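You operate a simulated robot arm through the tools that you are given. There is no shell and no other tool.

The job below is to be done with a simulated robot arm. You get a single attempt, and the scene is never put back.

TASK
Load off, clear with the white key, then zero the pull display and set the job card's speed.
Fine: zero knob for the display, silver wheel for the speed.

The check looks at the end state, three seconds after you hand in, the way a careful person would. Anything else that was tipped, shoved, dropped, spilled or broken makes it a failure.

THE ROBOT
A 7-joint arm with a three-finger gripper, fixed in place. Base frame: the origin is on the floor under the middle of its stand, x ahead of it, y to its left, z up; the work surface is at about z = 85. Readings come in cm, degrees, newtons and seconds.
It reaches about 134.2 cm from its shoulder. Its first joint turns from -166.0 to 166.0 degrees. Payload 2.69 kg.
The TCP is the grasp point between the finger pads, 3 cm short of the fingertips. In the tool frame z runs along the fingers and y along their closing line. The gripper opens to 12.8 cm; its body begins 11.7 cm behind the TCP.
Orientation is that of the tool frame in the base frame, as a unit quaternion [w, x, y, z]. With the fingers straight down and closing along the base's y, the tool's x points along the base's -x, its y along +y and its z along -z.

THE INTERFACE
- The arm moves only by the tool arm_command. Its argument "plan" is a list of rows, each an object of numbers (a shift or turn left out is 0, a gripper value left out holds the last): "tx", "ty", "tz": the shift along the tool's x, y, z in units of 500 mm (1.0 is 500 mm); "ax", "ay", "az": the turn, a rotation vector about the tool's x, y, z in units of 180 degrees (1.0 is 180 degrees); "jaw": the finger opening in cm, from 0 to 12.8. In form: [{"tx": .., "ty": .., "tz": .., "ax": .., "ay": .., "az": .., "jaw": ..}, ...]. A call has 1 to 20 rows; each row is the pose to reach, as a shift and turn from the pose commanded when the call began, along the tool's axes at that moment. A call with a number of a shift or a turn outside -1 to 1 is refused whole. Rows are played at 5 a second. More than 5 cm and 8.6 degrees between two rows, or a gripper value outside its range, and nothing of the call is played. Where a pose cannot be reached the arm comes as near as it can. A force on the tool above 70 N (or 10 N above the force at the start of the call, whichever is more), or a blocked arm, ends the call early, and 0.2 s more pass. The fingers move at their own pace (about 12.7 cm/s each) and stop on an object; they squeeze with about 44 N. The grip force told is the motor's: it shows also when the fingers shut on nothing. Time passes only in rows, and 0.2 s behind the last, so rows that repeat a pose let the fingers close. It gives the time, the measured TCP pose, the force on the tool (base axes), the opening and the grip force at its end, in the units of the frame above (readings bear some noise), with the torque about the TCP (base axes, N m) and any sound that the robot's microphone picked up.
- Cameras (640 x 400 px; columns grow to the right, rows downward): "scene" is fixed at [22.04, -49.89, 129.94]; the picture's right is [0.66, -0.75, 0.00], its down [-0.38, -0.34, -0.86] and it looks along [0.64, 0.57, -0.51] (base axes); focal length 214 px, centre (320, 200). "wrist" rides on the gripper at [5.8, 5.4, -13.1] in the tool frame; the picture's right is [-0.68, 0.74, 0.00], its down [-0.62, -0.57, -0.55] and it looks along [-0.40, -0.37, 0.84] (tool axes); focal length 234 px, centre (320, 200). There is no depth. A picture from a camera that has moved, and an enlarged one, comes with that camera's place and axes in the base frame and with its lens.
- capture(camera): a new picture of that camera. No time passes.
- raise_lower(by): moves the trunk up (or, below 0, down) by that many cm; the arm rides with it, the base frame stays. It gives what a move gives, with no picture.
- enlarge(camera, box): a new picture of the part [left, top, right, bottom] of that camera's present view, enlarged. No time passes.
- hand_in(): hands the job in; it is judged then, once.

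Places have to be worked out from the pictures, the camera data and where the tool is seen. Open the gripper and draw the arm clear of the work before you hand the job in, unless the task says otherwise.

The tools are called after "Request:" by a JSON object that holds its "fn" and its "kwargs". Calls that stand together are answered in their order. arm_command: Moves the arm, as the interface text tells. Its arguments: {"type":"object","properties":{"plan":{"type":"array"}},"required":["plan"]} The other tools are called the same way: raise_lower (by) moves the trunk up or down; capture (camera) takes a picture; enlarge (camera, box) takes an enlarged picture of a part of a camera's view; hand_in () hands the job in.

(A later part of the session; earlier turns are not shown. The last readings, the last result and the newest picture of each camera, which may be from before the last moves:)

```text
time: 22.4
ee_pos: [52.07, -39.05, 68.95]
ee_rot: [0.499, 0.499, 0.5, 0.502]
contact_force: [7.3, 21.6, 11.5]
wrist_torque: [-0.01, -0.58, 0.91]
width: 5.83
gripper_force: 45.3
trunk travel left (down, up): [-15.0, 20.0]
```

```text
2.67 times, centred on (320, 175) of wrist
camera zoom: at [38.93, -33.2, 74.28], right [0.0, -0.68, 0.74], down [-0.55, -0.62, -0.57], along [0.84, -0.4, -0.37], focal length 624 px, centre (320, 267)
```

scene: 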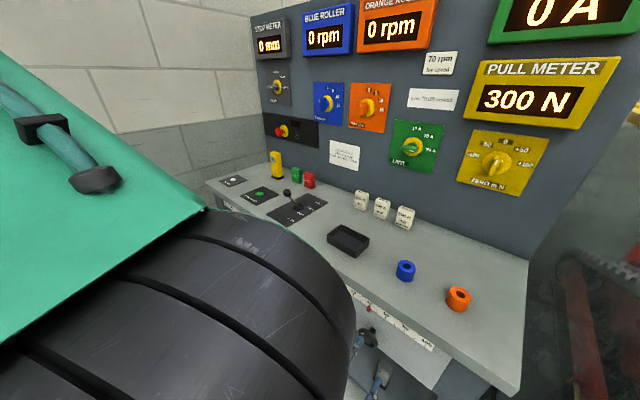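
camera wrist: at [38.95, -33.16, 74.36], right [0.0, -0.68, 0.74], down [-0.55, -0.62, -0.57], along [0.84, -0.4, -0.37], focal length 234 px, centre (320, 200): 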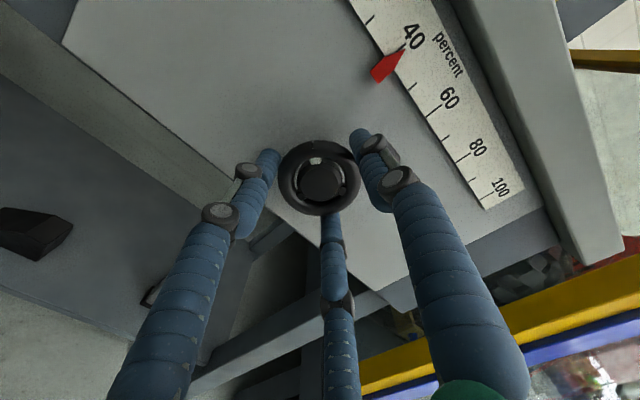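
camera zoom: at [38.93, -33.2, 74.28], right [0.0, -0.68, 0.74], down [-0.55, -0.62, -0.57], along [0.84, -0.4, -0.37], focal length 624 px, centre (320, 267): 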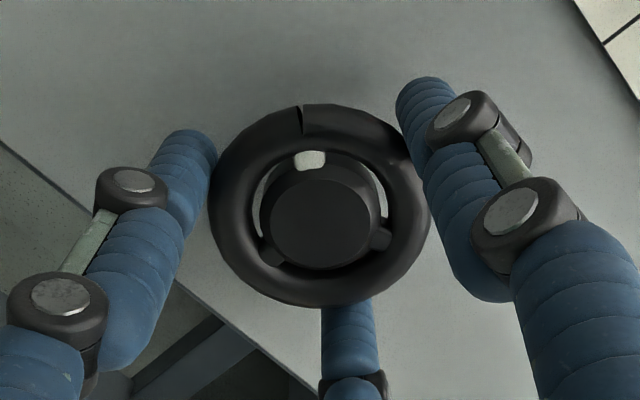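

The ring is now firmly gripped (45 N, 5.83 cm). I'll back off 0.1 cm to relax the side load and try a 30° test turn clockwise to learn the direction.

Request:
{"fn": "arm_command", "kwargs": {"plan": [{"tx": 0.0022, "ty": 0.0014, "az": 0.04, "jaw": 3.0}, {"tx": 0.0022, "ty": 0.0014, "az": 0.08, "jaw": 3.0}, {"tx": 0.0022, "ty": 0.0014, "az": 0.12, "jaw": 3.0}, {"tx": 0.0022, "ty": 0.0014, "az": 0.1667, "jaw": 3.0}, {"tx": 0.0022, "ty": 0.0014, "az": 0.1667, "jaw": 3.0}]}}

Request:
{"fn": "enlarge", "kwargs": {"camera": "scene", "box": [340, 290, 420, 340]}}

Request:
{"fn": "capture", "kwargs": {"camera": "wrist"}}

Request:
{"fn": "capture", "kwargs": {"camera": "scene"}}

```text
time: 23.6
ee_pos: [52.07, -39.02, 68.99]
ee_rot: [0.352, 0.612, 0.354, 0.613]
contact_force: [15.4, 28.4, -1.3]
wrist_torque: [-0.04, 0.23, 0.61]
width: 5.81
gripper_force: 45.4
trunk travel left (down, up): [-15.0, 20.0]
```

```text
8.00 times, centred on (380, 315) of scene
camera zoom: at [22.04, -49.89, 129.94], right [0.66, -0.75, 0.0], down [-0.38, -0.34, -0.86], along [0.64, 0.57, -0.51], focal length 1716 px, centre (-160, -720)
```

zoom: 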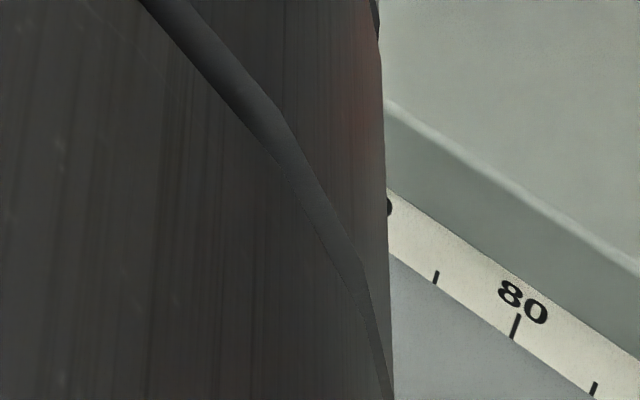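

```text
taken
camera wrist: at [38.95, -36.65, 76.51], right [0.0, -0.95, 0.3], down [-0.55, -0.25, -0.8], along [0.84, -0.16, -0.52], focal length 234 px, centre (320, 200)
```

wrist: 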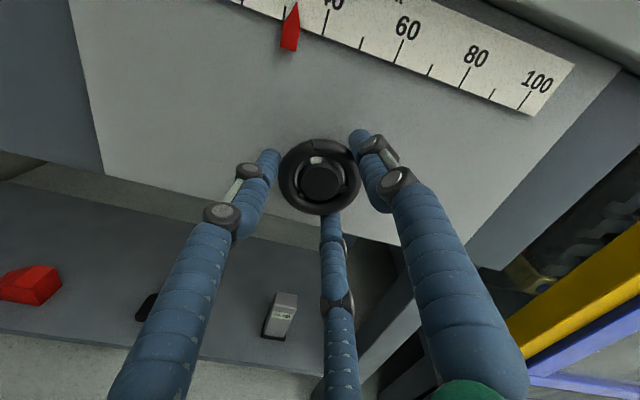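

```text
taken
```

scene: 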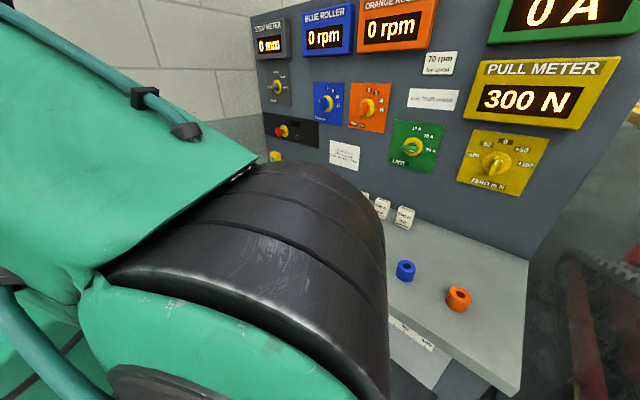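

The pointer has moved left toward 30, so clockwise lowers the load. I'll zoom to get the ratio.

Request:
{"fn": "enlarge", "kwargs": {"camera": "wrist", "box": [240, 0, 400, 100]}}

```text
4.00 times, centred on (320, 50) of wrist
camera zoom: at [38.95, -36.65, 76.51], right [0.0, -0.95, 0.3], down [-0.55, -0.25, -0.8], along [0.84, -0.16, -0.52], focal length 937 px, centre (320, 800)
```

zoom: 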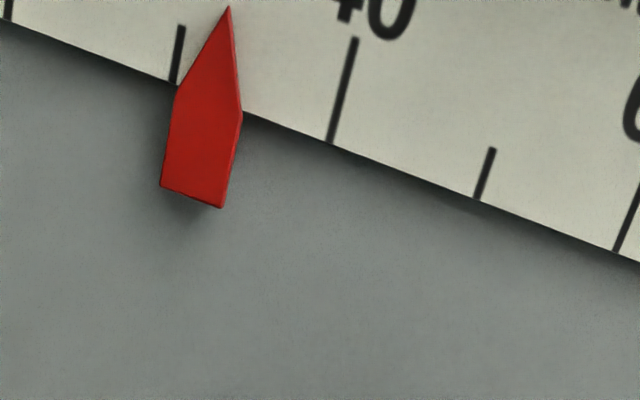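

The tip reads about 32.5, so roughly 7.5 percent per 30° clockwise; about 130° remains to 0. I'll turn 90° more clockwise and re-read.

Request:
{"fn": "arm_command", "kwargs": {"plan": [{"az": 0.0417, "jaw": 3.0}, {"az": 0.0833, "jaw": 3.0}, {"az": 0.125, "jaw": 3.0}, {"az": 0.1667, "jaw": 3.0}, {"az": 0.2083, "jaw": 3.0}, {"az": 0.25, "jaw": 3.0}, {"az": 0.2917, "jaw": 3.0}, {"az": 0.3333, "jaw": 3.0}, {"az": 0.375, "jaw": 3.0}, {"az": 0.4167, "jaw": 3.0}, {"az": 0.4583, "jaw": 3.0}, {"az": 0.5, "jaw": 3.0}, {"az": 0.5, "jaw": 3.0}]}}

Request:
{"fn": "capture", "kwargs": {"camera": "wrist"}}

Request:
{"fn": "capture", "kwargs": {"camera": "scene"}}

```text
time: 26.1
ee_pos: [50.34, -37.31, 69.19]
ee_rot: [-0.065, 0.702, -0.063, 0.706]
contact_force: [-46.3, 19.8, 34.6]
wrist_torque: [-0.46, -0.14, 0.41]
width: 4.39
gripper_force: 44.8
out of reach, approached as far as the arm can: row 9, 10, 11, 12
trunk travel left (down, up): [-15.0, 20.0]
stopped in row 12: the force on the tool passed its limit at 133 N (the readings are from after the stop); the commanded pose is now the measured one
```

```text
taken
camera wrist: at [37.19, -43.67, 73.9], right [0.01, -0.6, -0.8], down [-0.55, 0.67, -0.51], along [0.84, 0.44, -0.33], focal length 234 px, centre (320, 200)
```

wrist: 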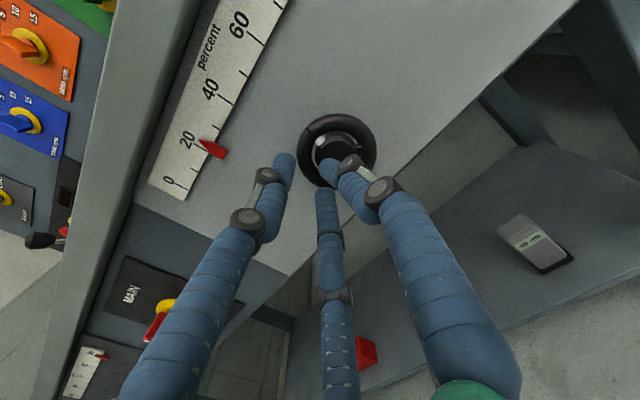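

```text
taken
```

scene: 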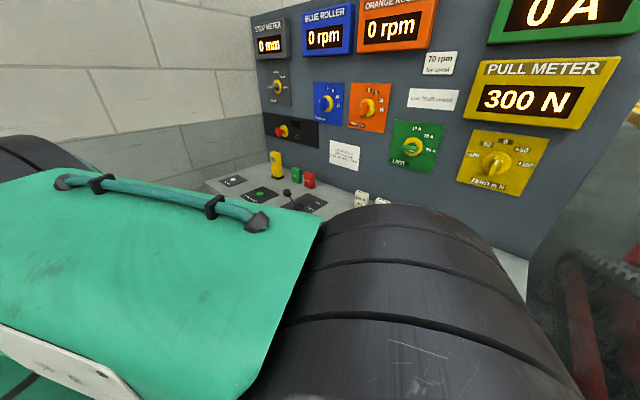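

The wrist ran out of travel near the end and the grip slipped off the ring; the pointer is now somewhere below 20. Let me zoom to see how the fingers sit before releasing.

Request:
{"fn": "enlarge", "kwargs": {"camera": "wrist", "box": [250, 90, 410, 220]}}

Request:
{"fn": "enlarge", "kwargs": {"camera": "wrist", "box": [140, 80, 268, 200]}}

```text
3.08 times, centred on (330, 155) of wrist
camera zoom: at [37.19, -43.67, 73.9], right [0.01, -0.6, -0.8], down [-0.55, 0.67, -0.51], along [0.84, 0.44, -0.33], focal length 720 px, centre (289, 338)
```

zoom: 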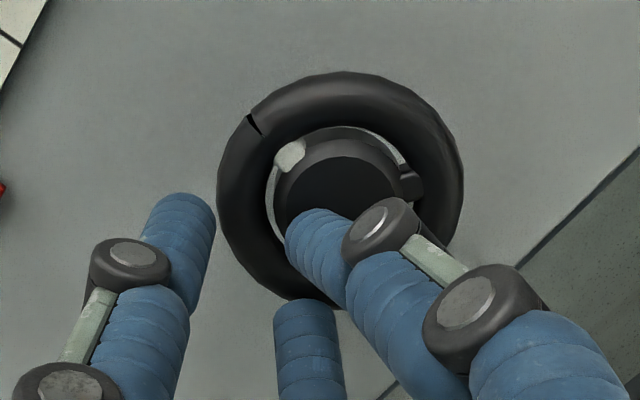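

```text
3.33 times, centred on (204, 140) of wrist
camera zoom: at [37.19, -43.67, 73.9], right [0.01, -0.6, -0.8], down [-0.55, 0.67, -0.51], along [0.84, 0.44, -0.33], focal length 781 px, centre (707, 400)
```

zoom: 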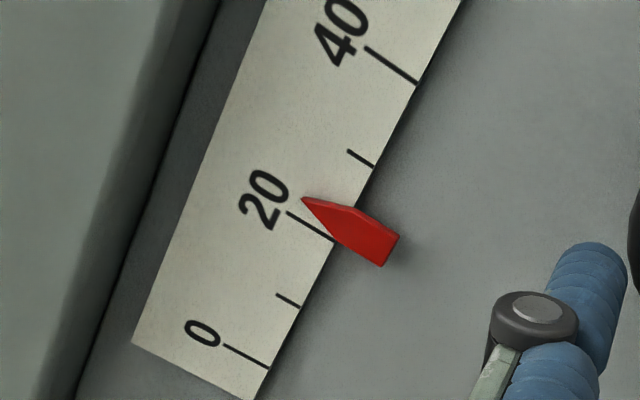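

The pointer reads about 21–22 and the fingertips are only in front of the ring, not hooked. I'll back straight off, open to 9 cm, recentre, and roll back about -115° to get a fresh stroke.

Request:
{"fn": "arm_command", "kwargs": {"plan": [{"tz": -0.04}, {"tz": -0.08}, {"tz": -0.08, "jaw": 9.0}, {"tx": 0.0012, "ty": 0.017, "tz": -0.08, "az": -0.045, "jaw": 9.0}, {"tx": 0.0024, "ty": 0.034, "tz": -0.08, "az": -0.09, "jaw": 9.0}, {"tx": 0.0024, "ty": 0.034, "tz": -0.08, "az": -0.135, "jaw": 9.0}, {"tx": 0.0024, "ty": 0.034, "tz": -0.08, "az": -0.18, "jaw": 9.0}, {"tx": 0.0024, "ty": 0.034, "tz": -0.08, "az": -0.225, "jaw": 9.0}, {"tx": 0.0024, "ty": 0.034, "tz": -0.08, "az": -0.27, "jaw": 9.0}, {"tx": 0.0024, "ty": 0.034, "tz": -0.08, "az": -0.315, "jaw": 9.0}, {"tx": 0.0024, "ty": 0.034, "tz": -0.08, "az": -0.36, "jaw": 9.0}, {"tx": 0.0024, "ty": 0.034, "tz": -0.08, "az": -0.405, "jaw": 9.0}, {"tx": 0.0024, "ty": 0.034, "tz": -0.08, "az": -0.45, "jaw": 9.0}, {"tx": 0.0024, "ty": 0.034, "tz": -0.08, "az": -0.495, "jaw": 9.0}, {"tx": 0.0024, "ty": 0.034, "tz": -0.08, "az": -0.54, "jaw": 9.0}, {"tx": 0.0024, "ty": 0.034, "tz": -0.08, "az": -0.585, "jaw": 9.0}, {"tx": 0.0024, "ty": 0.034, "tz": -0.08, "az": -0.63, "jaw": 9.0}, {"tx": 0.0024, "ty": 0.034, "tz": -0.08, "az": -0.65, "jaw": 9.0}, {"tx": 0.0024, "ty": 0.034, "tz": -0.08, "az": -0.65, "jaw": 9.0}]}}

Request:
{"fn": "capture", "kwargs": {"camera": "wrist"}}

Request:
{"fn": "capture", "kwargs": {"camera": "scene"}}

```text
time: 30.1
ee_pos: [46.65, -39.41, 68.79]
ee_rot: [0.57, 0.421, 0.567, 0.421]
contact_force: [0.0, -0.3, -0.1]
wrist_torque: [-0.03, -0.01, -0.01]
width: 8.99
gripper_force: 0.1
trunk travel left (down, up): [-15.0, 20.0]
```

```text
taken
camera wrist: at [33.46, -32.18, 72.13], right [0.0, -0.43, 0.9], down [-0.55, -0.75, -0.36], along [0.84, -0.5, -0.24], focal length 234 px, centre (320, 200)
```

wrist: 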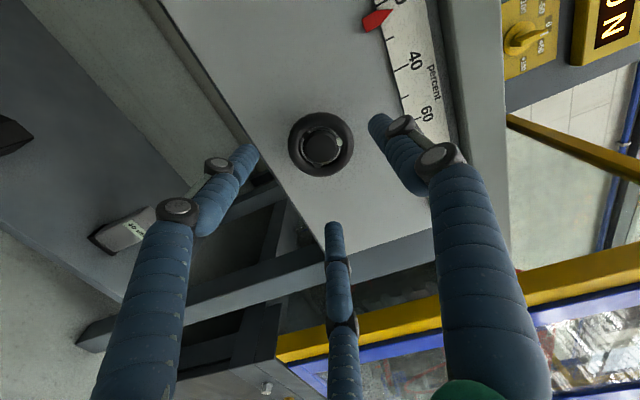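

```text
taken
```

scene: 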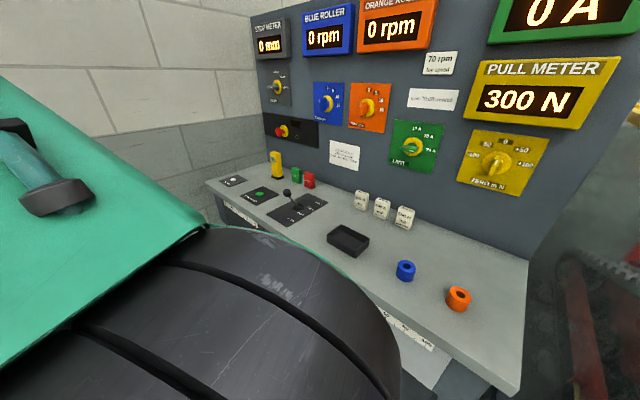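

Clear and centred within half a cm, with roll now at about -17° and the pointer still near 21. I'll recentre, advance around the ring, and close again.

Request:
{"fn": "arm_command", "kwargs": {"plan": [{"tx": 0.0073, "ty": 0.0077, "tz": 0.02, "jaw": 9.0}, {"tx": 0.0073, "ty": 0.0077, "tz": 0.05, "jaw": 9.0}, {"tx": 0.0073, "ty": 0.0077, "tz": 0.08, "jaw": 9.0}, {"tx": 0.0073, "ty": 0.0077, "tz": 0.109, "jaw": 9.0}, {"tx": 0.0073, "ty": 0.0077, "tz": 0.109, "jaw": 7.0}, {"tx": 0.0073, "ty": 0.0077, "tz": 0.109, "jaw": 4.0}, {"tx": 0.0073, "ty": 0.0077, "tz": 0.109, "jaw": 4.0}, {"tx": 0.0073, "ty": 0.0077, "tz": 0.109, "jaw": 4.0}]}}

Request:
{"fn": "capture", "kwargs": {"camera": "wrist"}}

```text
time: 31.9
ee_pos: [52.09, -38.96, 69.0]
ee_rot: [0.569, 0.423, 0.567, 0.42]
contact_force: [-2.7, -7.9, -2.2]
wrist_torque: [-0.01, 0.08, -0.38]
width: 5.82
gripper_force: 44.8
trunk travel left (down, up): [-15.0, 20.0]
```

```text
taken
camera wrist: at [38.94, -31.81, 72.42], right [0.0, -0.43, 0.9], down [-0.55, -0.75, -0.36], along [0.84, -0.5, -0.24], focal length 234 px, centre (320, 200)
```

wrist: 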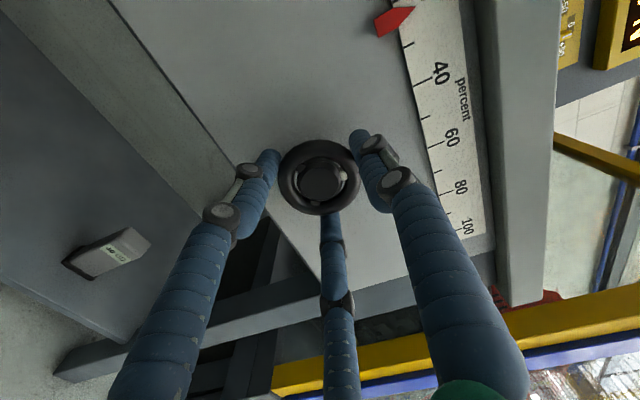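

A good balanced grip (5.82 cm, 45 N). Turning 80° clockwise.

Request:
{"fn": "arm_command", "kwargs": {"plan": [{"az": 0.037, "jaw": 4.0}, {"az": 0.074, "jaw": 4.0}, {"az": 0.111, "jaw": 4.0}, {"az": 0.148, "jaw": 4.0}, {"az": 0.185, "jaw": 4.0}, {"az": 0.222, "jaw": 4.0}, {"az": 0.259, "jaw": 4.0}, {"az": 0.296, "jaw": 4.0}, {"az": 0.333, "jaw": 4.0}, {"az": 0.37, "jaw": 4.0}, {"az": 0.407, "jaw": 4.0}, {"az": 0.444, "jaw": 4.0}, {"az": 0.444, "jaw": 4.0}]}}

Request:
{"fn": "capture", "kwargs": {"camera": "wrist"}}

Request:
{"fn": "capture", "kwargs": {"camera": "scene"}}

```text
time: 34.7
ee_pos: [52.01, -38.95, 69.05]
ee_rot: [0.165, 0.687, 0.163, 0.688]
contact_force: [10.6, -23.5, -1.8]
wrist_torque: [0.01, 0.26, -0.44]
width: 5.79
gripper_force: 44.8
trunk travel left (down, up): [-15.0, 20.0]
```

```text
taken
camera wrist: at [38.91, -41.13, 76.59], right [0.0, -0.96, -0.27], down [-0.55, 0.23, -0.81], along [0.84, 0.15, -0.53], focal length 234 px, centre (320, 200)
```

wrist: 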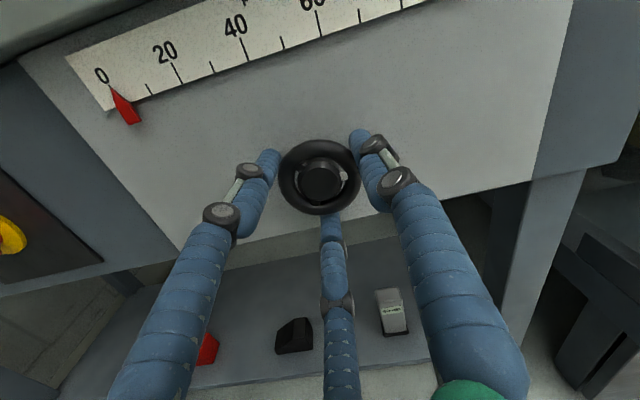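

```text
taken
```

scene: 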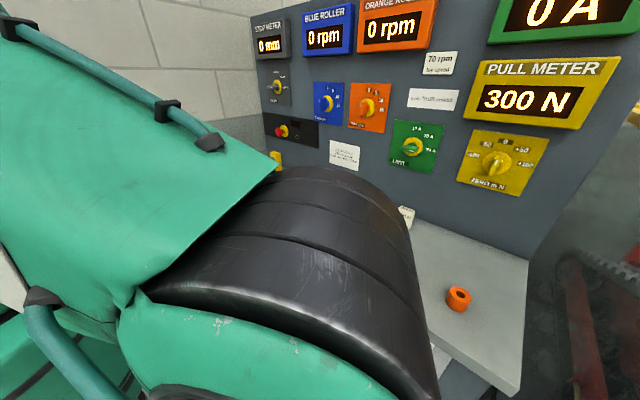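

The pointer is close to 0 now. I'll zoom to read it accurately.

Request:
{"fn": "enlarge", "kwargs": {"camera": "wrist", "box": [70, 50, 198, 130]}}

```text
5.00 times, centred on (134, 90) of wrist
camera zoom: at [38.91, -41.13, 76.59], right [0.0, -0.96, -0.27], down [-0.55, 0.23, -0.81], along [0.84, 0.15, -0.53], focal length 1171 px, centre (1250, 750)
```

zoom: 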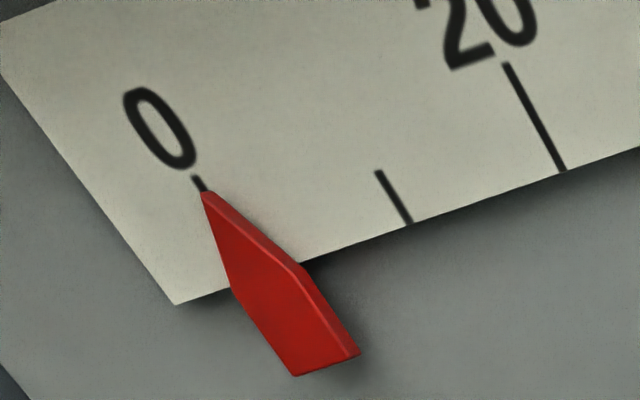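

The tip nearly covers the 0 mark, though viewing from the right makes it look slightly lower than it is. I'll turn 6° further and watch the torque for an end stop.

Request:
{"fn": "arm_command", "kwargs": {"plan": [{"az": 0.0167, "jaw": 4.0}, {"az": 0.0333, "jaw": 4.0}, {"az": 0.0333, "jaw": 4.0}]}}

Request:
{"fn": "enlarge", "kwargs": {"camera": "wrist", "box": [70, 50, 198, 130]}}

Request:
{"fn": "capture", "kwargs": {"camera": "wrist"}}

```text
time: 35.5
ee_pos: [52.04, -38.99, 68.96]
ee_rot: [0.13, 0.695, 0.126, 0.696]
contact_force: [5.1, -21.5, 2.5]
wrist_torque: [-0.91, -0.05, -0.45]
width: 5.84
gripper_force: 45.2
trunk travel left (down, up): [-15.0, 20.0]
```

```text
5.00 times, centred on (134, 90) of wrist
camera zoom: at [38.89, -41.9, 76.32], right [0.0, -0.93, -0.37], down [-0.55, 0.31, -0.78], along [0.84, 0.2, -0.51], focal length 1171 px, centre (1250, 750)
```

zoom: 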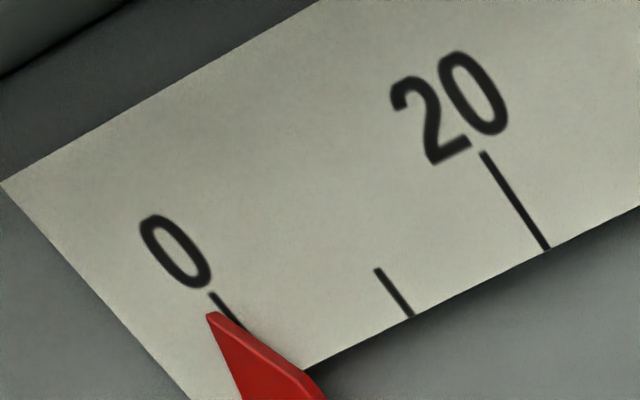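

```text
taken
camera wrist: at [38.89, -41.9, 76.32], right [0.0, -0.93, -0.37], down [-0.55, 0.31, -0.78], along [0.84, 0.2, -0.51], focal length 234 px, centre (320, 200)
```

wrist: 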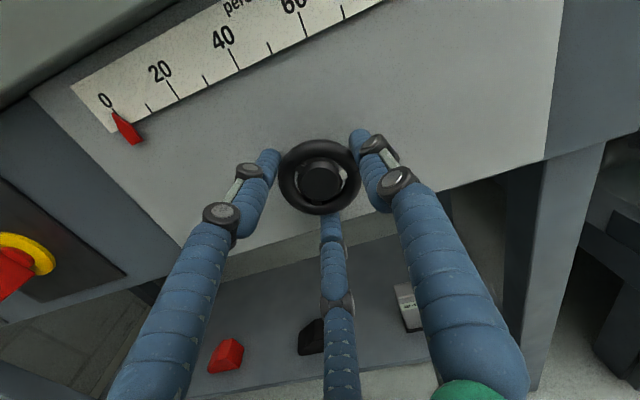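

Torque jumped to 0.9 N m — that is the end stop at 0 percent, with the pointer on 0 (the small offset is parallax). I'll relax the turn slightly, open, and back away.

Request:
{"fn": "arm_command", "kwargs": {"plan": [{"az": -0.008, "jaw": 4.0}, {"az": -0.008, "jaw": 9.0}, {"az": -0.008, "jaw": 9.0}, {"az": -0.008, "jaw": 9.0}, {"az": -0.008, "tz": -0.06, "jaw": 9.0}, {"az": -0.008, "tz": -0.12, "jaw": 9.0}, {"az": -0.008, "tz": -0.12, "jaw": 9.0}]}}

Request:
{"fn": "capture", "kwargs": {"camera": "wrist"}}

Request:
{"fn": "enlarge", "kwargs": {"camera": "scene", "box": [440, 40, 640, 165]}}

```text
time: 37.1
ee_pos: [46.02, -38.94, 68.99]
ee_rot: [0.137, 0.693, 0.136, 0.694]
contact_force: [-0.6, 0.4, 0.9]
wrist_torque: [0.0, 0.02, 0.01]
width: 9.0
gripper_force: 0.1
trunk travel left (down, up): [-15.0, 20.0]
```

```text
taken
camera wrist: at [32.84, -41.62, 76.42], right [0.0, -0.94, -0.35], down [-0.55, 0.29, -0.79], along [0.84, 0.19, -0.51], focal length 234 px, centre (320, 200)
```

wrist: 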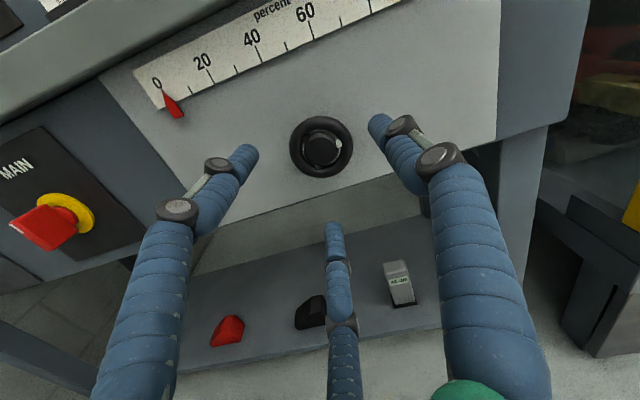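

```text
3.20 times, centred on (540, 102) of scene
camera zoom: at [22.04, -49.89, 129.94], right [0.66, -0.75, 0.0], down [-0.38, -0.34, -0.86], along [0.64, 0.57, -0.51], focal length 686 px, centre (-384, 512)
```

zoom: 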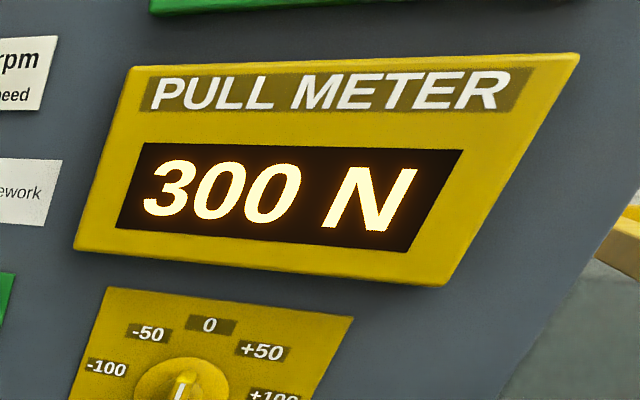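

The display still holds 300 N, as expected for a latched reading, and the pointer rests on 0. Next is the white CLEAR key at about [64, 43, 85.5]. First I rise straight up in front of the bench, unrolling the tool.

Request:
{"fn": "arm_command", "kwargs": {"plan": [{"tx": 0.0666, "ty": 0.0273, "az": -0.0376, "jaw": 9.0}, {"tx": 0.1332, "ty": 0.0546, "az": -0.0752, "jaw": 9.0}, {"tx": 0.1998, "ty": 0.0819, "az": -0.1128, "jaw": 9.0}, {"tx": 0.2664, "ty": 0.1092, "az": -0.1504, "jaw": 9.0}, {"tx": 0.333, "ty": 0.1365, "az": -0.188, "jaw": 9.0}, {"tx": 0.3996, "ty": 0.1638, "az": -0.2256, "jaw": 9.0}, {"tx": 0.4662, "ty": 0.1911, "az": -0.2632, "jaw": 9.0}, {"tx": 0.5328, "ty": 0.2184, "az": -0.3008, "jaw": 9.0}, {"tx": 0.5994, "ty": 0.2457, "az": -0.3384, "jaw": 9.0}, {"tx": 0.666, "ty": 0.273, "az": -0.376, "jaw": 9.0}, {"tx": 0.666, "ty": 0.273, "az": -0.376, "jaw": 9.0}]}}

Request:
{"fn": "capture", "kwargs": {"camera": "scene"}}

Request:
{"fn": "capture", "kwargs": {"camera": "wrist"}}

```text
time: 39.5
ee_pos: [45.86, -38.82, 105.08]
ee_rot: [0.501, 0.499, 0.5, 0.499]
contact_force: [-0.1, 0.5, -0.1]
wrist_torque: [0.0, 0.0, -0.03]
width: 9.01
gripper_force: 0.1
trunk travel left (down, up): [-15.0, 20.0]
```

```text
taken
```

scene: 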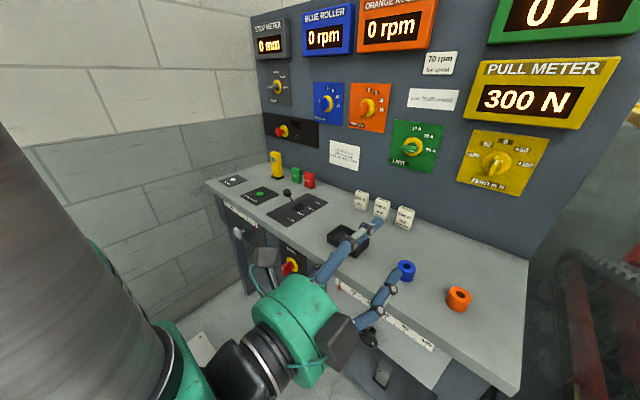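

```text
taken
camera wrist: at [32.83, -32.93, 110.36], right [0.0, -0.68, 0.74], down [-0.55, -0.62, -0.57], along [0.84, -0.41, -0.37], focal length 234 px, centre (320, 200)
```

wrist: 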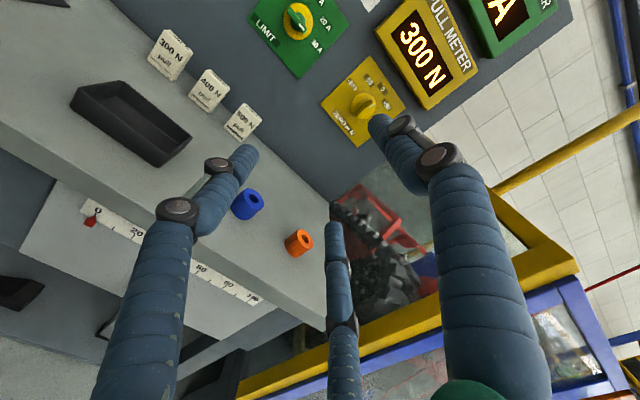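

Clear of the bench. I'll double-check the load pointer from this angle.

Request:
{"fn": "enlarge", "kwargs": {"camera": "scene", "box": [320, 270, 384, 310]}}

Request:
{"fn": "enlarge", "kwargs": {"camera": "wrist", "box": [70, 190, 150, 240]}}

```text
10.00 times, centred on (352, 290) of scene
camera zoom: at [22.04, -49.89, 129.94], right [0.66, -0.75, 0.0], down [-0.38, -0.34, -0.86], along [0.64, 0.57, -0.51], focal length 2145 px, centre (0, -700)
```

zoom: 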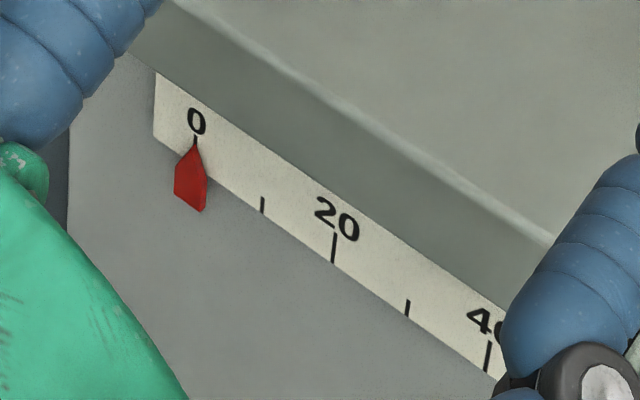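

```text
8.00 times, centred on (110, 215) of wrist
camera zoom: at [32.83, -32.93, 110.36], right [0.0, -0.68, 0.74], down [-0.55, -0.62, -0.57], along [0.84, -0.41, -0.37], focal length 1873 px, centre (2000, 80)
```

zoom: 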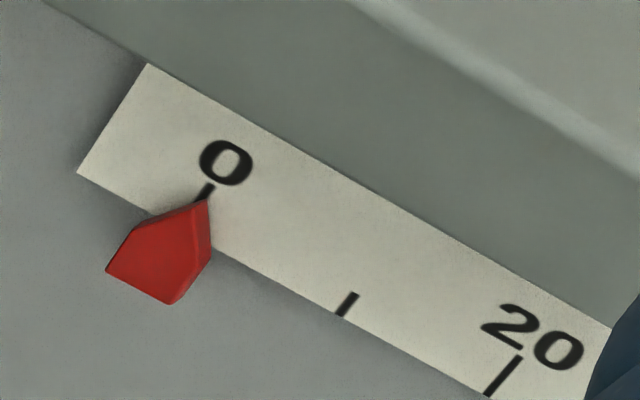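

The load pointer is exactly on 0. Now I swing left toward the CLEAR key, pitching the fingers down on the way at z = 112, well above everything on the bench.

Request:
{"fn": "arm_command", "kwargs": {"plan": [{"tx": 0.0647, "ty": 0.0117, "tz": 0.0152, "ax": 0.0417, "jaw": 9.0}, {"tx": 0.1293, "ty": 0.0233, "tz": 0.0303, "ax": 0.0833}, {"tx": 0.194, "ty": 0.035, "tz": 0.0455, "ax": 0.125}, {"tx": 0.2587, "ty": 0.0467, "tz": 0.0607, "ax": 0.1667}, {"tx": 0.3233, "ty": 0.0583, "tz": 0.0758, "ax": 0.2083}, {"tx": 0.388, "ty": 0.07, "tz": 0.091, "ax": 0.25}, {"tx": 0.4527, "ty": 0.0817, "tz": 0.1062, "ax": 0.2917}, {"tx": 0.5173, "ty": 0.0933, "tz": 0.1213, "ax": 0.3333}, {"tx": 0.582, "ty": 0.105, "tz": 0.1365, "ax": 0.375}, {"tx": 0.6467, "ty": 0.1167, "tz": 0.1517, "ax": 0.4167}, {"tx": 0.7113, "ty": 0.1283, "tz": 0.1668, "ax": 0.4583}, {"tx": 0.776, "ty": 0.14, "tz": 0.182, "ax": 0.5}, {"tx": 0.776, "ty": 0.14, "tz": 0.182, "ax": 0.5}]}}

Request:
{"fn": "capture", "kwargs": {"camera": "wrist"}}

```text
time: 42.3
ee_pos: [49.58, -8.17, 100.0]
ee_rot: [0.136, 0.701, 0.693, 0.099]
contact_force: [1.5, 1.0, -0.2]
wrist_torque: [-0.06, 0.11, -0.01]
width: 9.02
gripper_force: 0.1
out of reach, approached as far as the arm can: row 9, 10, 11, 12, 13
trunk travel left (down, up): [-15.0, 20.0]
```

```text
taken
camera wrist: at [50.49, -1.64, 113.77], right [0.68, -0.68, 0.27], down [-0.73, -0.58, 0.36], along [-0.08, -0.45, -0.89], focal length 234 px, centre (320, 200)
```

wrist: 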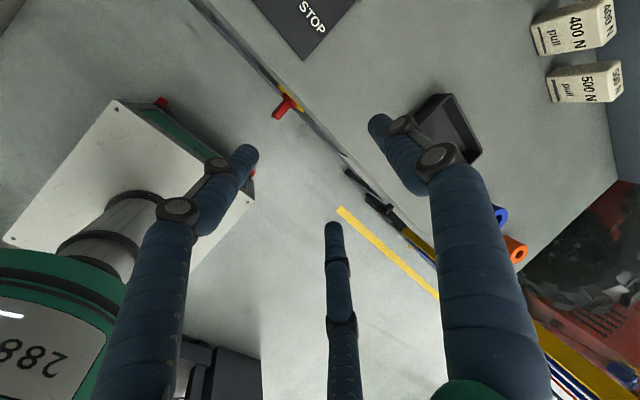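

The arm got stuck in this posture before finishing the pitch. I'll return to the intermediate pose that worked earlier ([54.2, -5.8, 110], pitched 45°) and go left from there.

Request:
{"fn": "arm_command", "kwargs": {"plan": [{"tx": 0.008, "ty": 0.0306, "tz": -0.0326, "ax": -0.0299, "ay": -0.0067, "az": 0.0102}, {"tx": 0.0159, "ty": 0.0612, "tz": -0.0652, "ax": -0.0598, "ay": -0.0135, "az": 0.0204}, {"tx": 0.0239, "ty": 0.0918, "tz": -0.0978, "ax": -0.0898, "ay": -0.0202, "az": 0.0306}, {"tx": 0.0318, "ty": 0.1224, "tz": -0.1304, "ax": -0.1197, "ay": -0.027, "az": 0.0408}, {"tx": 0.0398, "ty": 0.153, "tz": -0.163, "ax": -0.1496, "ay": -0.0337, "az": 0.051}, {"tx": 0.0398, "ty": 0.153, "tz": -0.163, "ax": -0.1496, "ay": -0.0337, "az": 0.051}]}}

Request:
{"fn": "capture", "kwargs": {"camera": "scene"}}

```text
time: 43.9
ee_pos: [49.81, -5.56, 97.4]
ee_rot: [0.245, 0.732, 0.62, 0.141]
contact_force: [1.3, 0.2, -0.3]
wrist_torque: [0.0, 0.18, -0.04]
width: 9.0
gripper_force: 0.1
trunk travel left (down, up): [-15.0, 20.0]
stopped in row 6: the arm was blocked; the commanded pose is now the measured one
```

```text
taken
```

scene: 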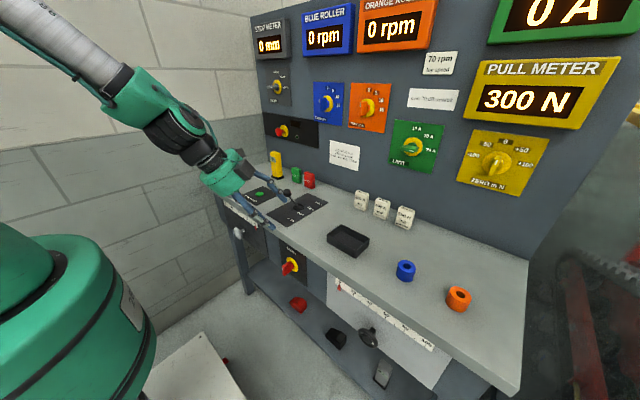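

No contact force shows, so the block is likely internal posture. I'll try a small simple move: up and forward with the orientation held.

Request:
{"fn": "arm_command", "kwargs": {"plan": [{"tx": 0.0012, "ty": 0.0437, "tz": -0.02}, {"tx": 0.0024, "ty": 0.0873, "tz": -0.04}, {"tx": 0.0036, "ty": 0.131, "tz": -0.06}, {"tx": 0.0036, "ty": 0.131, "tz": -0.06}]}}

Request:
{"fn": "capture", "kwargs": {"camera": "scene"}}

```text
time: 44.9
ee_pos: [53.61, -5.57, 103.54]
ee_rot: [0.245, 0.731, 0.621, 0.141]
contact_force: [0.2, 0.7, 0.4]
wrist_torque: [-0.03, -0.03, 0.01]
width: 8.99
gripper_force: 0.2
trunk travel left (down, up): [-15.0, 20.0]
```

```text
taken
```

scene: 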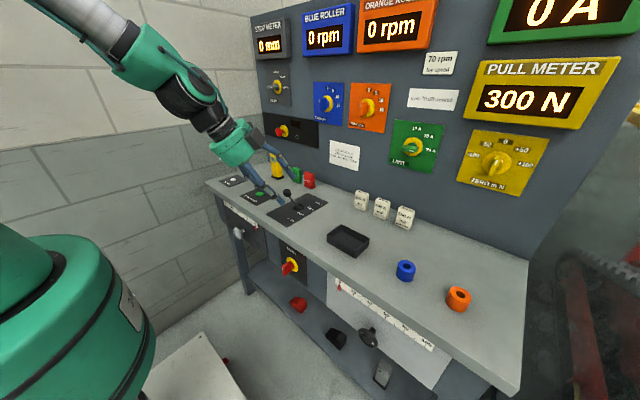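

That worked; the elbow is up again. Now I move up and left to [60, 22, 115] while pitching straight down.

Request:
{"fn": "arm_command", "kwargs": {"plan": [{"tx": 0.0677, "ty": 0.0211, "tz": -0.0287, "ax": 0.022, "ay": 0.0059, "az": -0.0063}, {"tx": 0.1354, "ty": 0.0422, "tz": -0.0574, "ax": 0.0441, "ay": 0.0119, "az": -0.0126}, {"tx": 0.203, "ty": 0.0633, "tz": -0.0861, "ax": 0.0661, "ay": 0.0178, "az": -0.0189}, {"tx": 0.2707, "ty": 0.0844, "tz": -0.1148, "ax": 0.0882, "ay": 0.0238, "az": -0.0252}, {"tx": 0.3384, "ty": 0.1055, "tz": -0.1435, "ax": 0.1102, "ay": 0.0297, "az": -0.0314}, {"tx": 0.4061, "ty": 0.1266, "tz": -0.1722, "ax": 0.1322, "ay": 0.0356, "az": -0.0377}, {"tx": 0.4737, "ty": 0.1477, "tz": -0.2009, "ax": 0.1543, "ay": 0.0416, "az": -0.044}, {"tx": 0.5414, "ty": 0.1688, "tz": -0.2296, "ax": 0.1763, "ay": 0.0475, "az": -0.0503}, {"tx": 0.5414, "ty": 0.1688, "tz": -0.2296, "ax": 0.1763, "ay": 0.0475, "az": -0.0503}]}}

Request:
{"fn": "capture", "kwargs": {"camera": "wrist"}}

Request:
{"fn": "capture", "kwargs": {"camera": "scene"}}

```text
time: 46.9
ee_pos: [60.1, 22.15, 115.03]
ee_rot: [-0.001, 0.707, 0.707, -0.001]
contact_force: [-1.3, 0.2, -0.6]
wrist_torque: [-0.03, 0.04, 0.03]
width: 9.0
gripper_force: 0.0
trunk travel left (down, up): [-15.0, 20.0]
```

```text
taken
camera wrist: at [65.42, 28.05, 128.01], right [0.74, -0.68, 0.0], down [-0.56, -0.62, 0.55], along [-0.37, -0.4, -0.84], focal length 234 px, centre (320, 200)
```

wrist: 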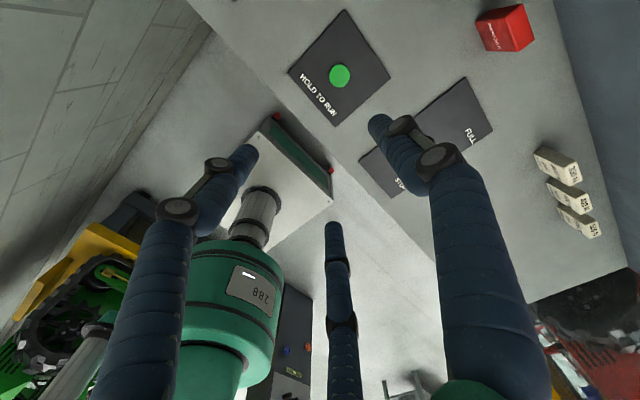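

```text
taken
```

scene: 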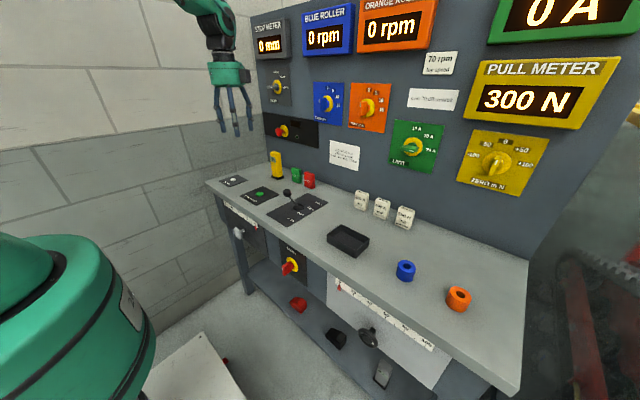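

Above the bench at [60, 22, 115] pointing down. Comparing the green HOLD TO RUN button in both cameras shows my scene estimates run about 2 cm short in y, so I'll move closer to see the white key with the wrist camera.

Request:
{"fn": "arm_command", "kwargs": {"plan": [{"tx": 0.08, "tz": 0.035, "jaw": 9.0}, {"tx": 0.16, "tz": 0.07}, {"tx": 0.24, "tz": 0.105}, {"tx": 0.32, "tz": 0.14}, {"tx": 0.32, "tz": 0.14}]}}

Request:
{"fn": "capture", "kwargs": {"camera": "wrist"}}

Request:
{"fn": "capture", "kwargs": {"camera": "scene"}}

```text
time: 48.1
ee_pos: [60.18, 38.03, 107.98]
ee_rot: [0.0, 0.707, 0.707, 0.0]
contact_force: [-0.1, 0.4, -0.6]
wrist_torque: [-0.04, 0.05, 0.01]
width: 9.01
gripper_force: 0.1
trunk travel left (down, up): [-15.0, 20.0]
```

```text
taken
camera wrist: at [65.49, 44.0, 120.98], right [0.74, -0.68, 0.0], down [-0.57, -0.62, 0.55], along [-0.37, -0.4, -0.84], focal length 234 px, centre (320, 200)
```

wrist: 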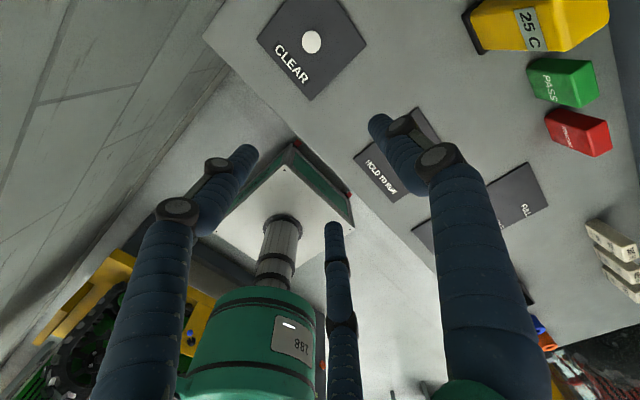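

```text
taken
```

scene: 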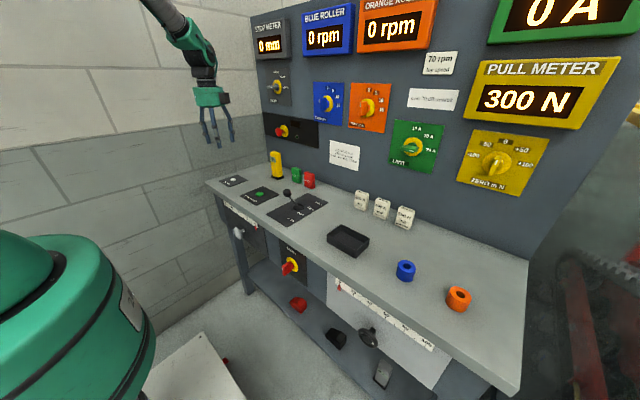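

The white CLEAR key is seen at about [65.1, 45.2, 85.8]. I'll close the fingers and hover above it with the tips about 6 cm over the key.

Request:
{"fn": "arm_command", "kwargs": {"plan": [{"tx": 0.036, "ty": 0.0245, "tz": 0.06, "jaw": 0}, {"tx": 0.072, "ty": 0.049, "tz": 0.12, "jaw": 0}, {"tx": 0.108, "ty": 0.0735, "tz": 0.19, "jaw": 0}, {"tx": 0.144, "ty": 0.098, "tz": 0.26, "jaw": 0}, {"tx": 0.144, "ty": 0.098, "tz": 0.26, "jaw": 0}, {"tx": 0.144, "ty": 0.098, "tz": 0.26, "jaw": 0}]}}

Request:
{"fn": "capture", "kwargs": {"camera": "wrist"}}

Request:
{"fn": "enlarge", "kwargs": {"camera": "scene", "box": [190, 120, 302, 190]}}

```text
time: 49.5
ee_pos: [64.83, 45.38, 95.11]
ee_rot: [0.0, 0.707, 0.708, 0.0]
contact_force: [0.2, -0.6, 0.5]
wrist_torque: [0.02, 0.0, -0.01]
width: 0.22
gripper_force: 31.5
trunk travel left (down, up): [-15.0, 20.0]
```

```text
taken
camera wrist: at [70.24, 51.2, 108.17], right [0.74, -0.68, 0.0], down [-0.57, -0.62, 0.55], along [-0.37, -0.4, -0.84], focal length 234 px, centre (320, 200)
```

wrist: 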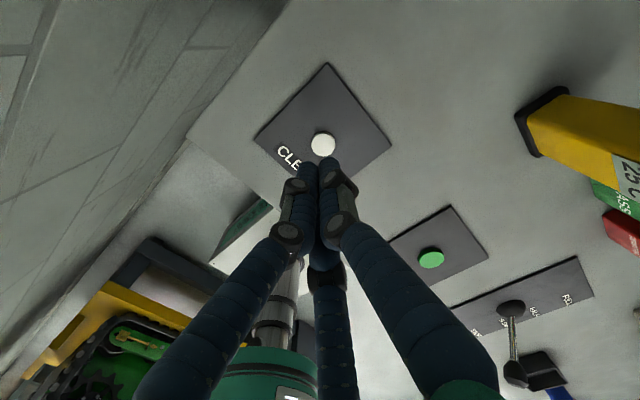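

```text
5.71 times, centred on (246, 155) of scene
camera zoom: at [22.04, -49.89, 129.94], right [0.66, -0.75, 0.0], down [-0.38, -0.34, -0.86], along [0.64, 0.57, -0.51], focal length 1226 px, centre (743, 457)
```

zoom: 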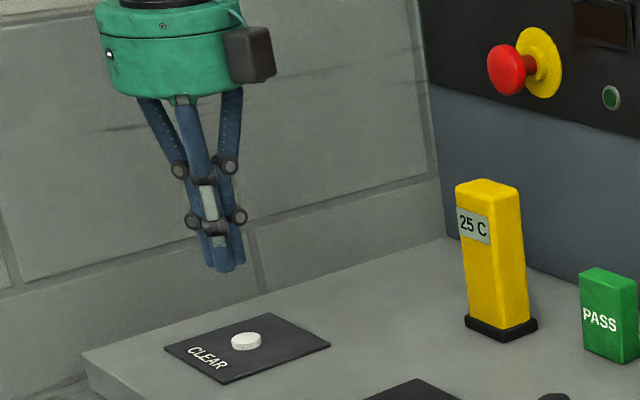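

The closed fingertips are over the key; a second look confirms it at [65.1, 45.2, 86]. I'll correct a few mm and descend until the tips are just above it.

Request:
{"fn": "arm_command", "kwargs": {"plan": [{"tx": -0.003, "ty": 0.005, "tz": 0.04, "jaw": 0}, {"tx": -0.003, "ty": 0.005, "tz": 0.08, "jaw": 0}, {"tx": -0.003, "ty": 0.005, "tz": 0.1, "jaw": 0}, {"tx": -0.003, "ty": 0.005, "tz": 0.108, "jaw": 0}, {"tx": -0.003, "ty": 0.005, "tz": 0.108, "jaw": 0}]}}

Request:
{"fn": "capture", "kwargs": {"camera": "wrist"}}

Request:
{"fn": "enlarge", "kwargs": {"camera": "scene", "box": [190, 140, 270, 190]}}

```text
time: 50.7
ee_pos: [65.18, 45.15, 89.64]
ee_rot: [0.0, 0.707, 0.708, 0.0]
contact_force: [0.1, -0.1, 0.7]
wrist_torque: [-0.01, -0.02, -0.02]
width: 0.2
gripper_force: 31.2
trunk travel left (down, up): [-15.0, 20.0]
```

```text
taken
camera wrist: at [70.56, 51.01, 102.73], right [0.74, -0.68, 0.0], down [-0.57, -0.62, 0.55], along [-0.37, -0.4, -0.84], focal length 234 px, centre (320, 200)
```

wrist: 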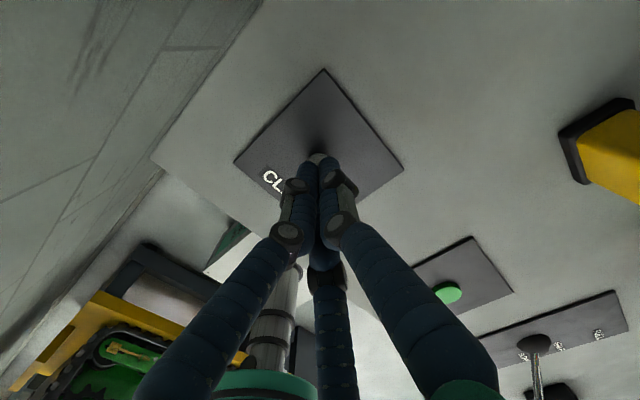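

```text
8.00 times, centred on (230, 165) of scene
camera zoom: at [22.04, -49.89, 129.94], right [0.66, -0.75, 0.0], down [-0.38, -0.34, -0.86], along [0.64, 0.57, -0.51], focal length 1716 px, centre (1040, 480)
```

zoom: 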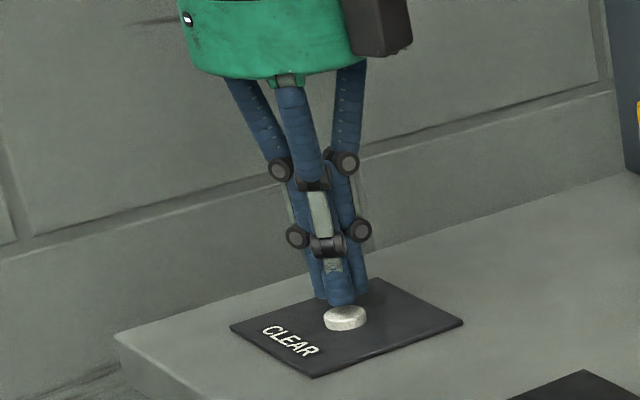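

The tips are centred just above the key. Pressing down in small steps now.

Request:
{"fn": "arm_command", "kwargs": {"plan": [{"tz": 0.004, "jaw": 0}, {"tz": 0.008, "jaw": 0}, {"tz": 0.012, "jaw": 0}, {"tz": 0.012, "jaw": 0}]}}

Request:
{"fn": "capture", "kwargs": {"camera": "scene"}}

```text
time: 51.7
ee_pos: [65.2, 45.1, 89.24]
ee_rot: [0.0, 0.707, 0.707, 0.0]
contact_force: [0.0, 0.6, 1.3]
wrist_torque: [-0.03, 0.01, 0.01]
width: 0.2
gripper_force: 31.3
trunk travel left (down, up): [-15.0, 20.0]
```

```text
taken
```

scene: 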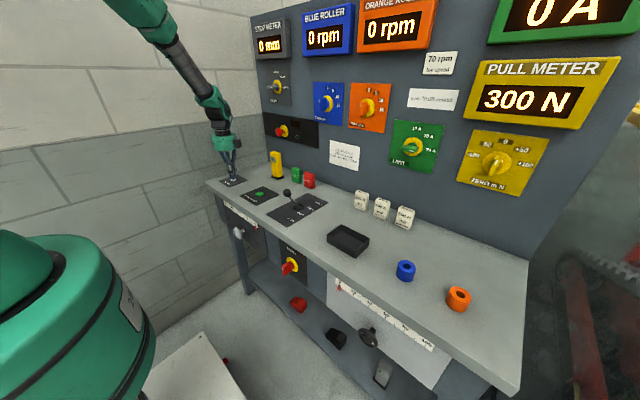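

Slight contact (about 1 N), no change on the display yet. I'll press a few millimetres more.

Request:
{"fn": "arm_command", "kwargs": {"plan": [{"tz": 0.004, "jaw": 0}, {"tz": 0.008, "jaw": 0}, {"tz": 0.008, "jaw": 0}]}}

Request:
{"fn": "capture", "kwargs": {"camera": "scene"}}

```text
time: 52.5
ee_pos: [65.29, 45.18, 88.6]
ee_rot: [0.001, 0.707, 0.707, 0.001]
contact_force: [-0.3, -0.3, 0.0]
wrist_torque: [-0.03, -0.02, 0.0]
width: 0.22
gripper_force: 31.1
trunk travel left (down, up): [-15.0, 20.0]
```

```text
taken
```

scene: 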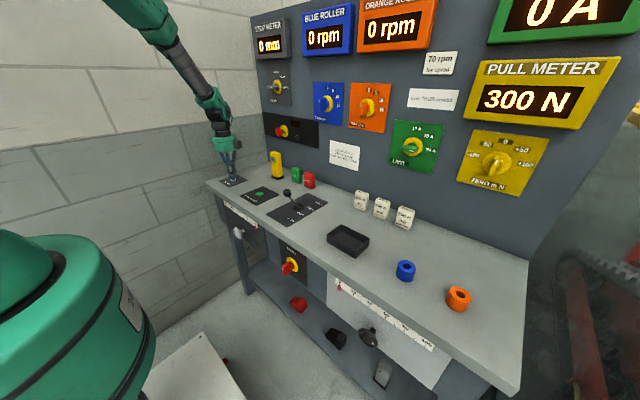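

Still no force. I'll zoom in to see the gap between the tips and the key.

Request:
{"fn": "enlarge", "kwargs": {"camera": "scene", "box": [206, 150, 262, 190]}}

Request:
{"fn": "enlarge", "kwargs": {"camera": "wrist", "box": [256, 110, 384, 200]}}

```text
10.00 times, centred on (234, 170) of scene
camera zoom: at [22.04, -49.89, 129.94], right [0.66, -0.75, 0.0], down [-0.38, -0.34, -0.86], along [0.64, 0.57, -0.51], focal length 2145 px, centre (1180, 500)
```

zoom: 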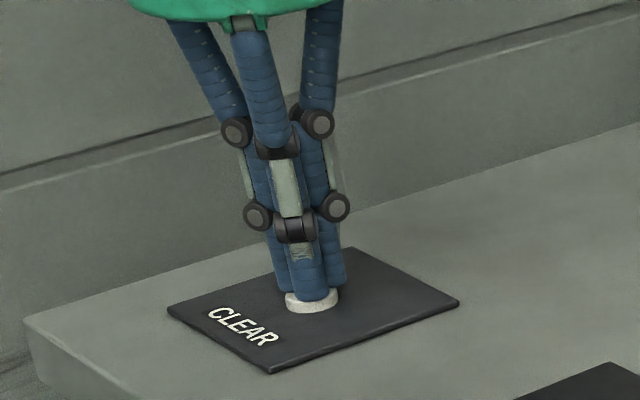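

```text
4.44 times, centred on (320, 155) of wrist
camera zoom: at [70.58, 50.96, 101.73], right [0.74, -0.68, 0.0], down [-0.57, -0.62, 0.55], along [-0.37, -0.4, -0.84], focal length 1041 px, centre (320, 400)
```

zoom: 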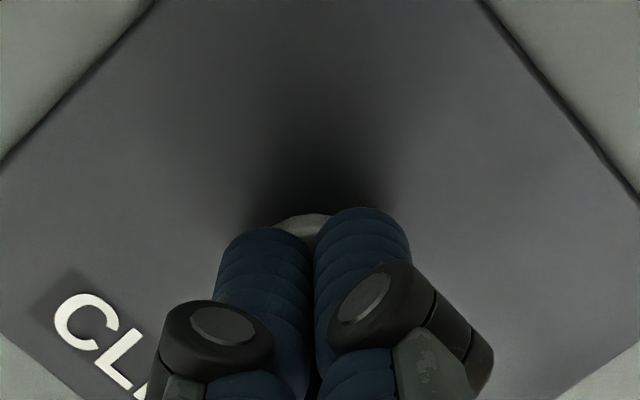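

Very close now, practically touching. I'll continue down another few millimetres, watching the force.

Request:
{"fn": "arm_command", "kwargs": {"plan": [{"tz": 0.003, "jaw": 0}, {"tz": 0.006, "jaw": 0}, {"tz": 0.006, "jaw": 0}]}}

Request:
{"fn": "enlarge", "kwargs": {"camera": "scene", "box": [440, 40, 640, 165]}}

```text
time: 53.3
ee_pos: [65.32, 45.06, 88.42]
ee_rot: [0.0, 0.707, 0.708, 0.0]
contact_force: [-0.6, 0.4, 2.2]
wrist_torque: [0.01, 0.06, 0.0]
width: 0.62
gripper_force: 31.9
trunk travel left (down, up): [-15.0, 20.0]
heard: click
```

```text
3.20 times, centred on (540, 102) of scene
camera zoom: at [22.04, -49.89, 129.94], right [0.66, -0.75, 0.0], down [-0.38, -0.34, -0.86], along [0.64, 0.57, -0.51], focal length 686 px, centre (-384, 512)
```

zoom: 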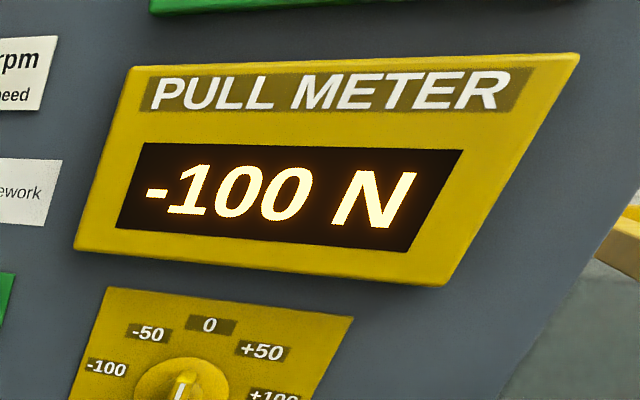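

A click was heard and the pull display dropped to -100 N: cleared. I'll lift straight off the key and check that it has released.

Request:
{"fn": "arm_command", "kwargs": {"plan": [{"tz": -0.05, "jaw": 0}, {"tz": -0.15, "jaw": 0}, {"tz": -0.25, "jaw": 0}, {"tz": -0.35, "jaw": 0}, {"tz": -0.44, "jaw": 0}, {"tz": -0.44, "jaw": 0}]}}

Request:
{"fn": "capture", "kwargs": {"camera": "scene"}}

Request:
{"fn": "enlarge", "kwargs": {"camera": "scene", "box": [450, 120, 546, 180]}}

```text
time: 54.7
ee_pos: [65.23, 45.0, 110.45]
ee_rot: [0.0, 0.708, 0.707, 0.0]
contact_force: [-0.5, 0.5, 0.7]
wrist_torque: [0.02, -0.03, 0.0]
width: 0.22
gripper_force: 31.3
trunk travel left (down, up): [-15.0, 20.0]
```

```text
taken
```

scene: 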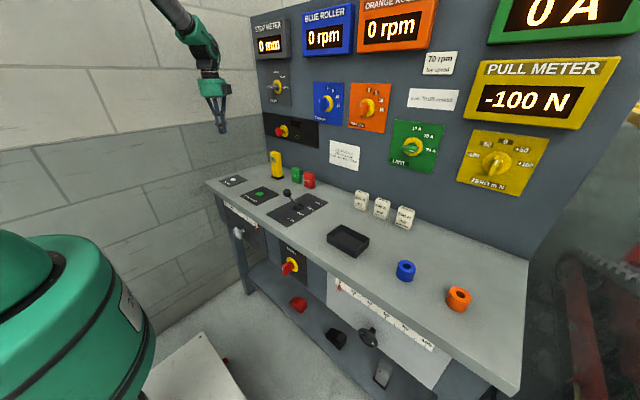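

```text
6.67 times, centred on (498, 150) of scene
camera zoom: at [22.04, -49.89, 129.94], right [0.66, -0.75, 0.0], down [-0.38, -0.34, -0.86], along [0.64, 0.57, -0.51], focal length 1430 px, centre (-867, 533)
```

zoom: 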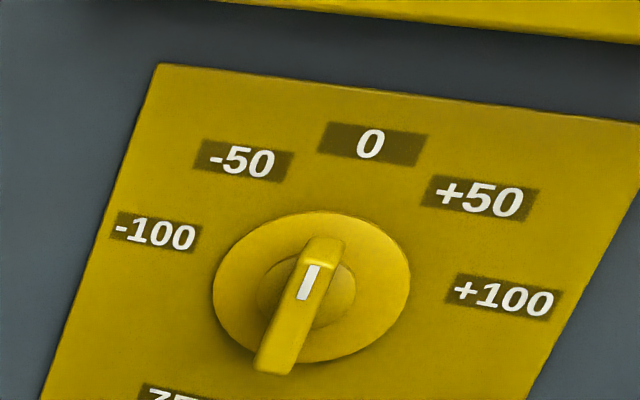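

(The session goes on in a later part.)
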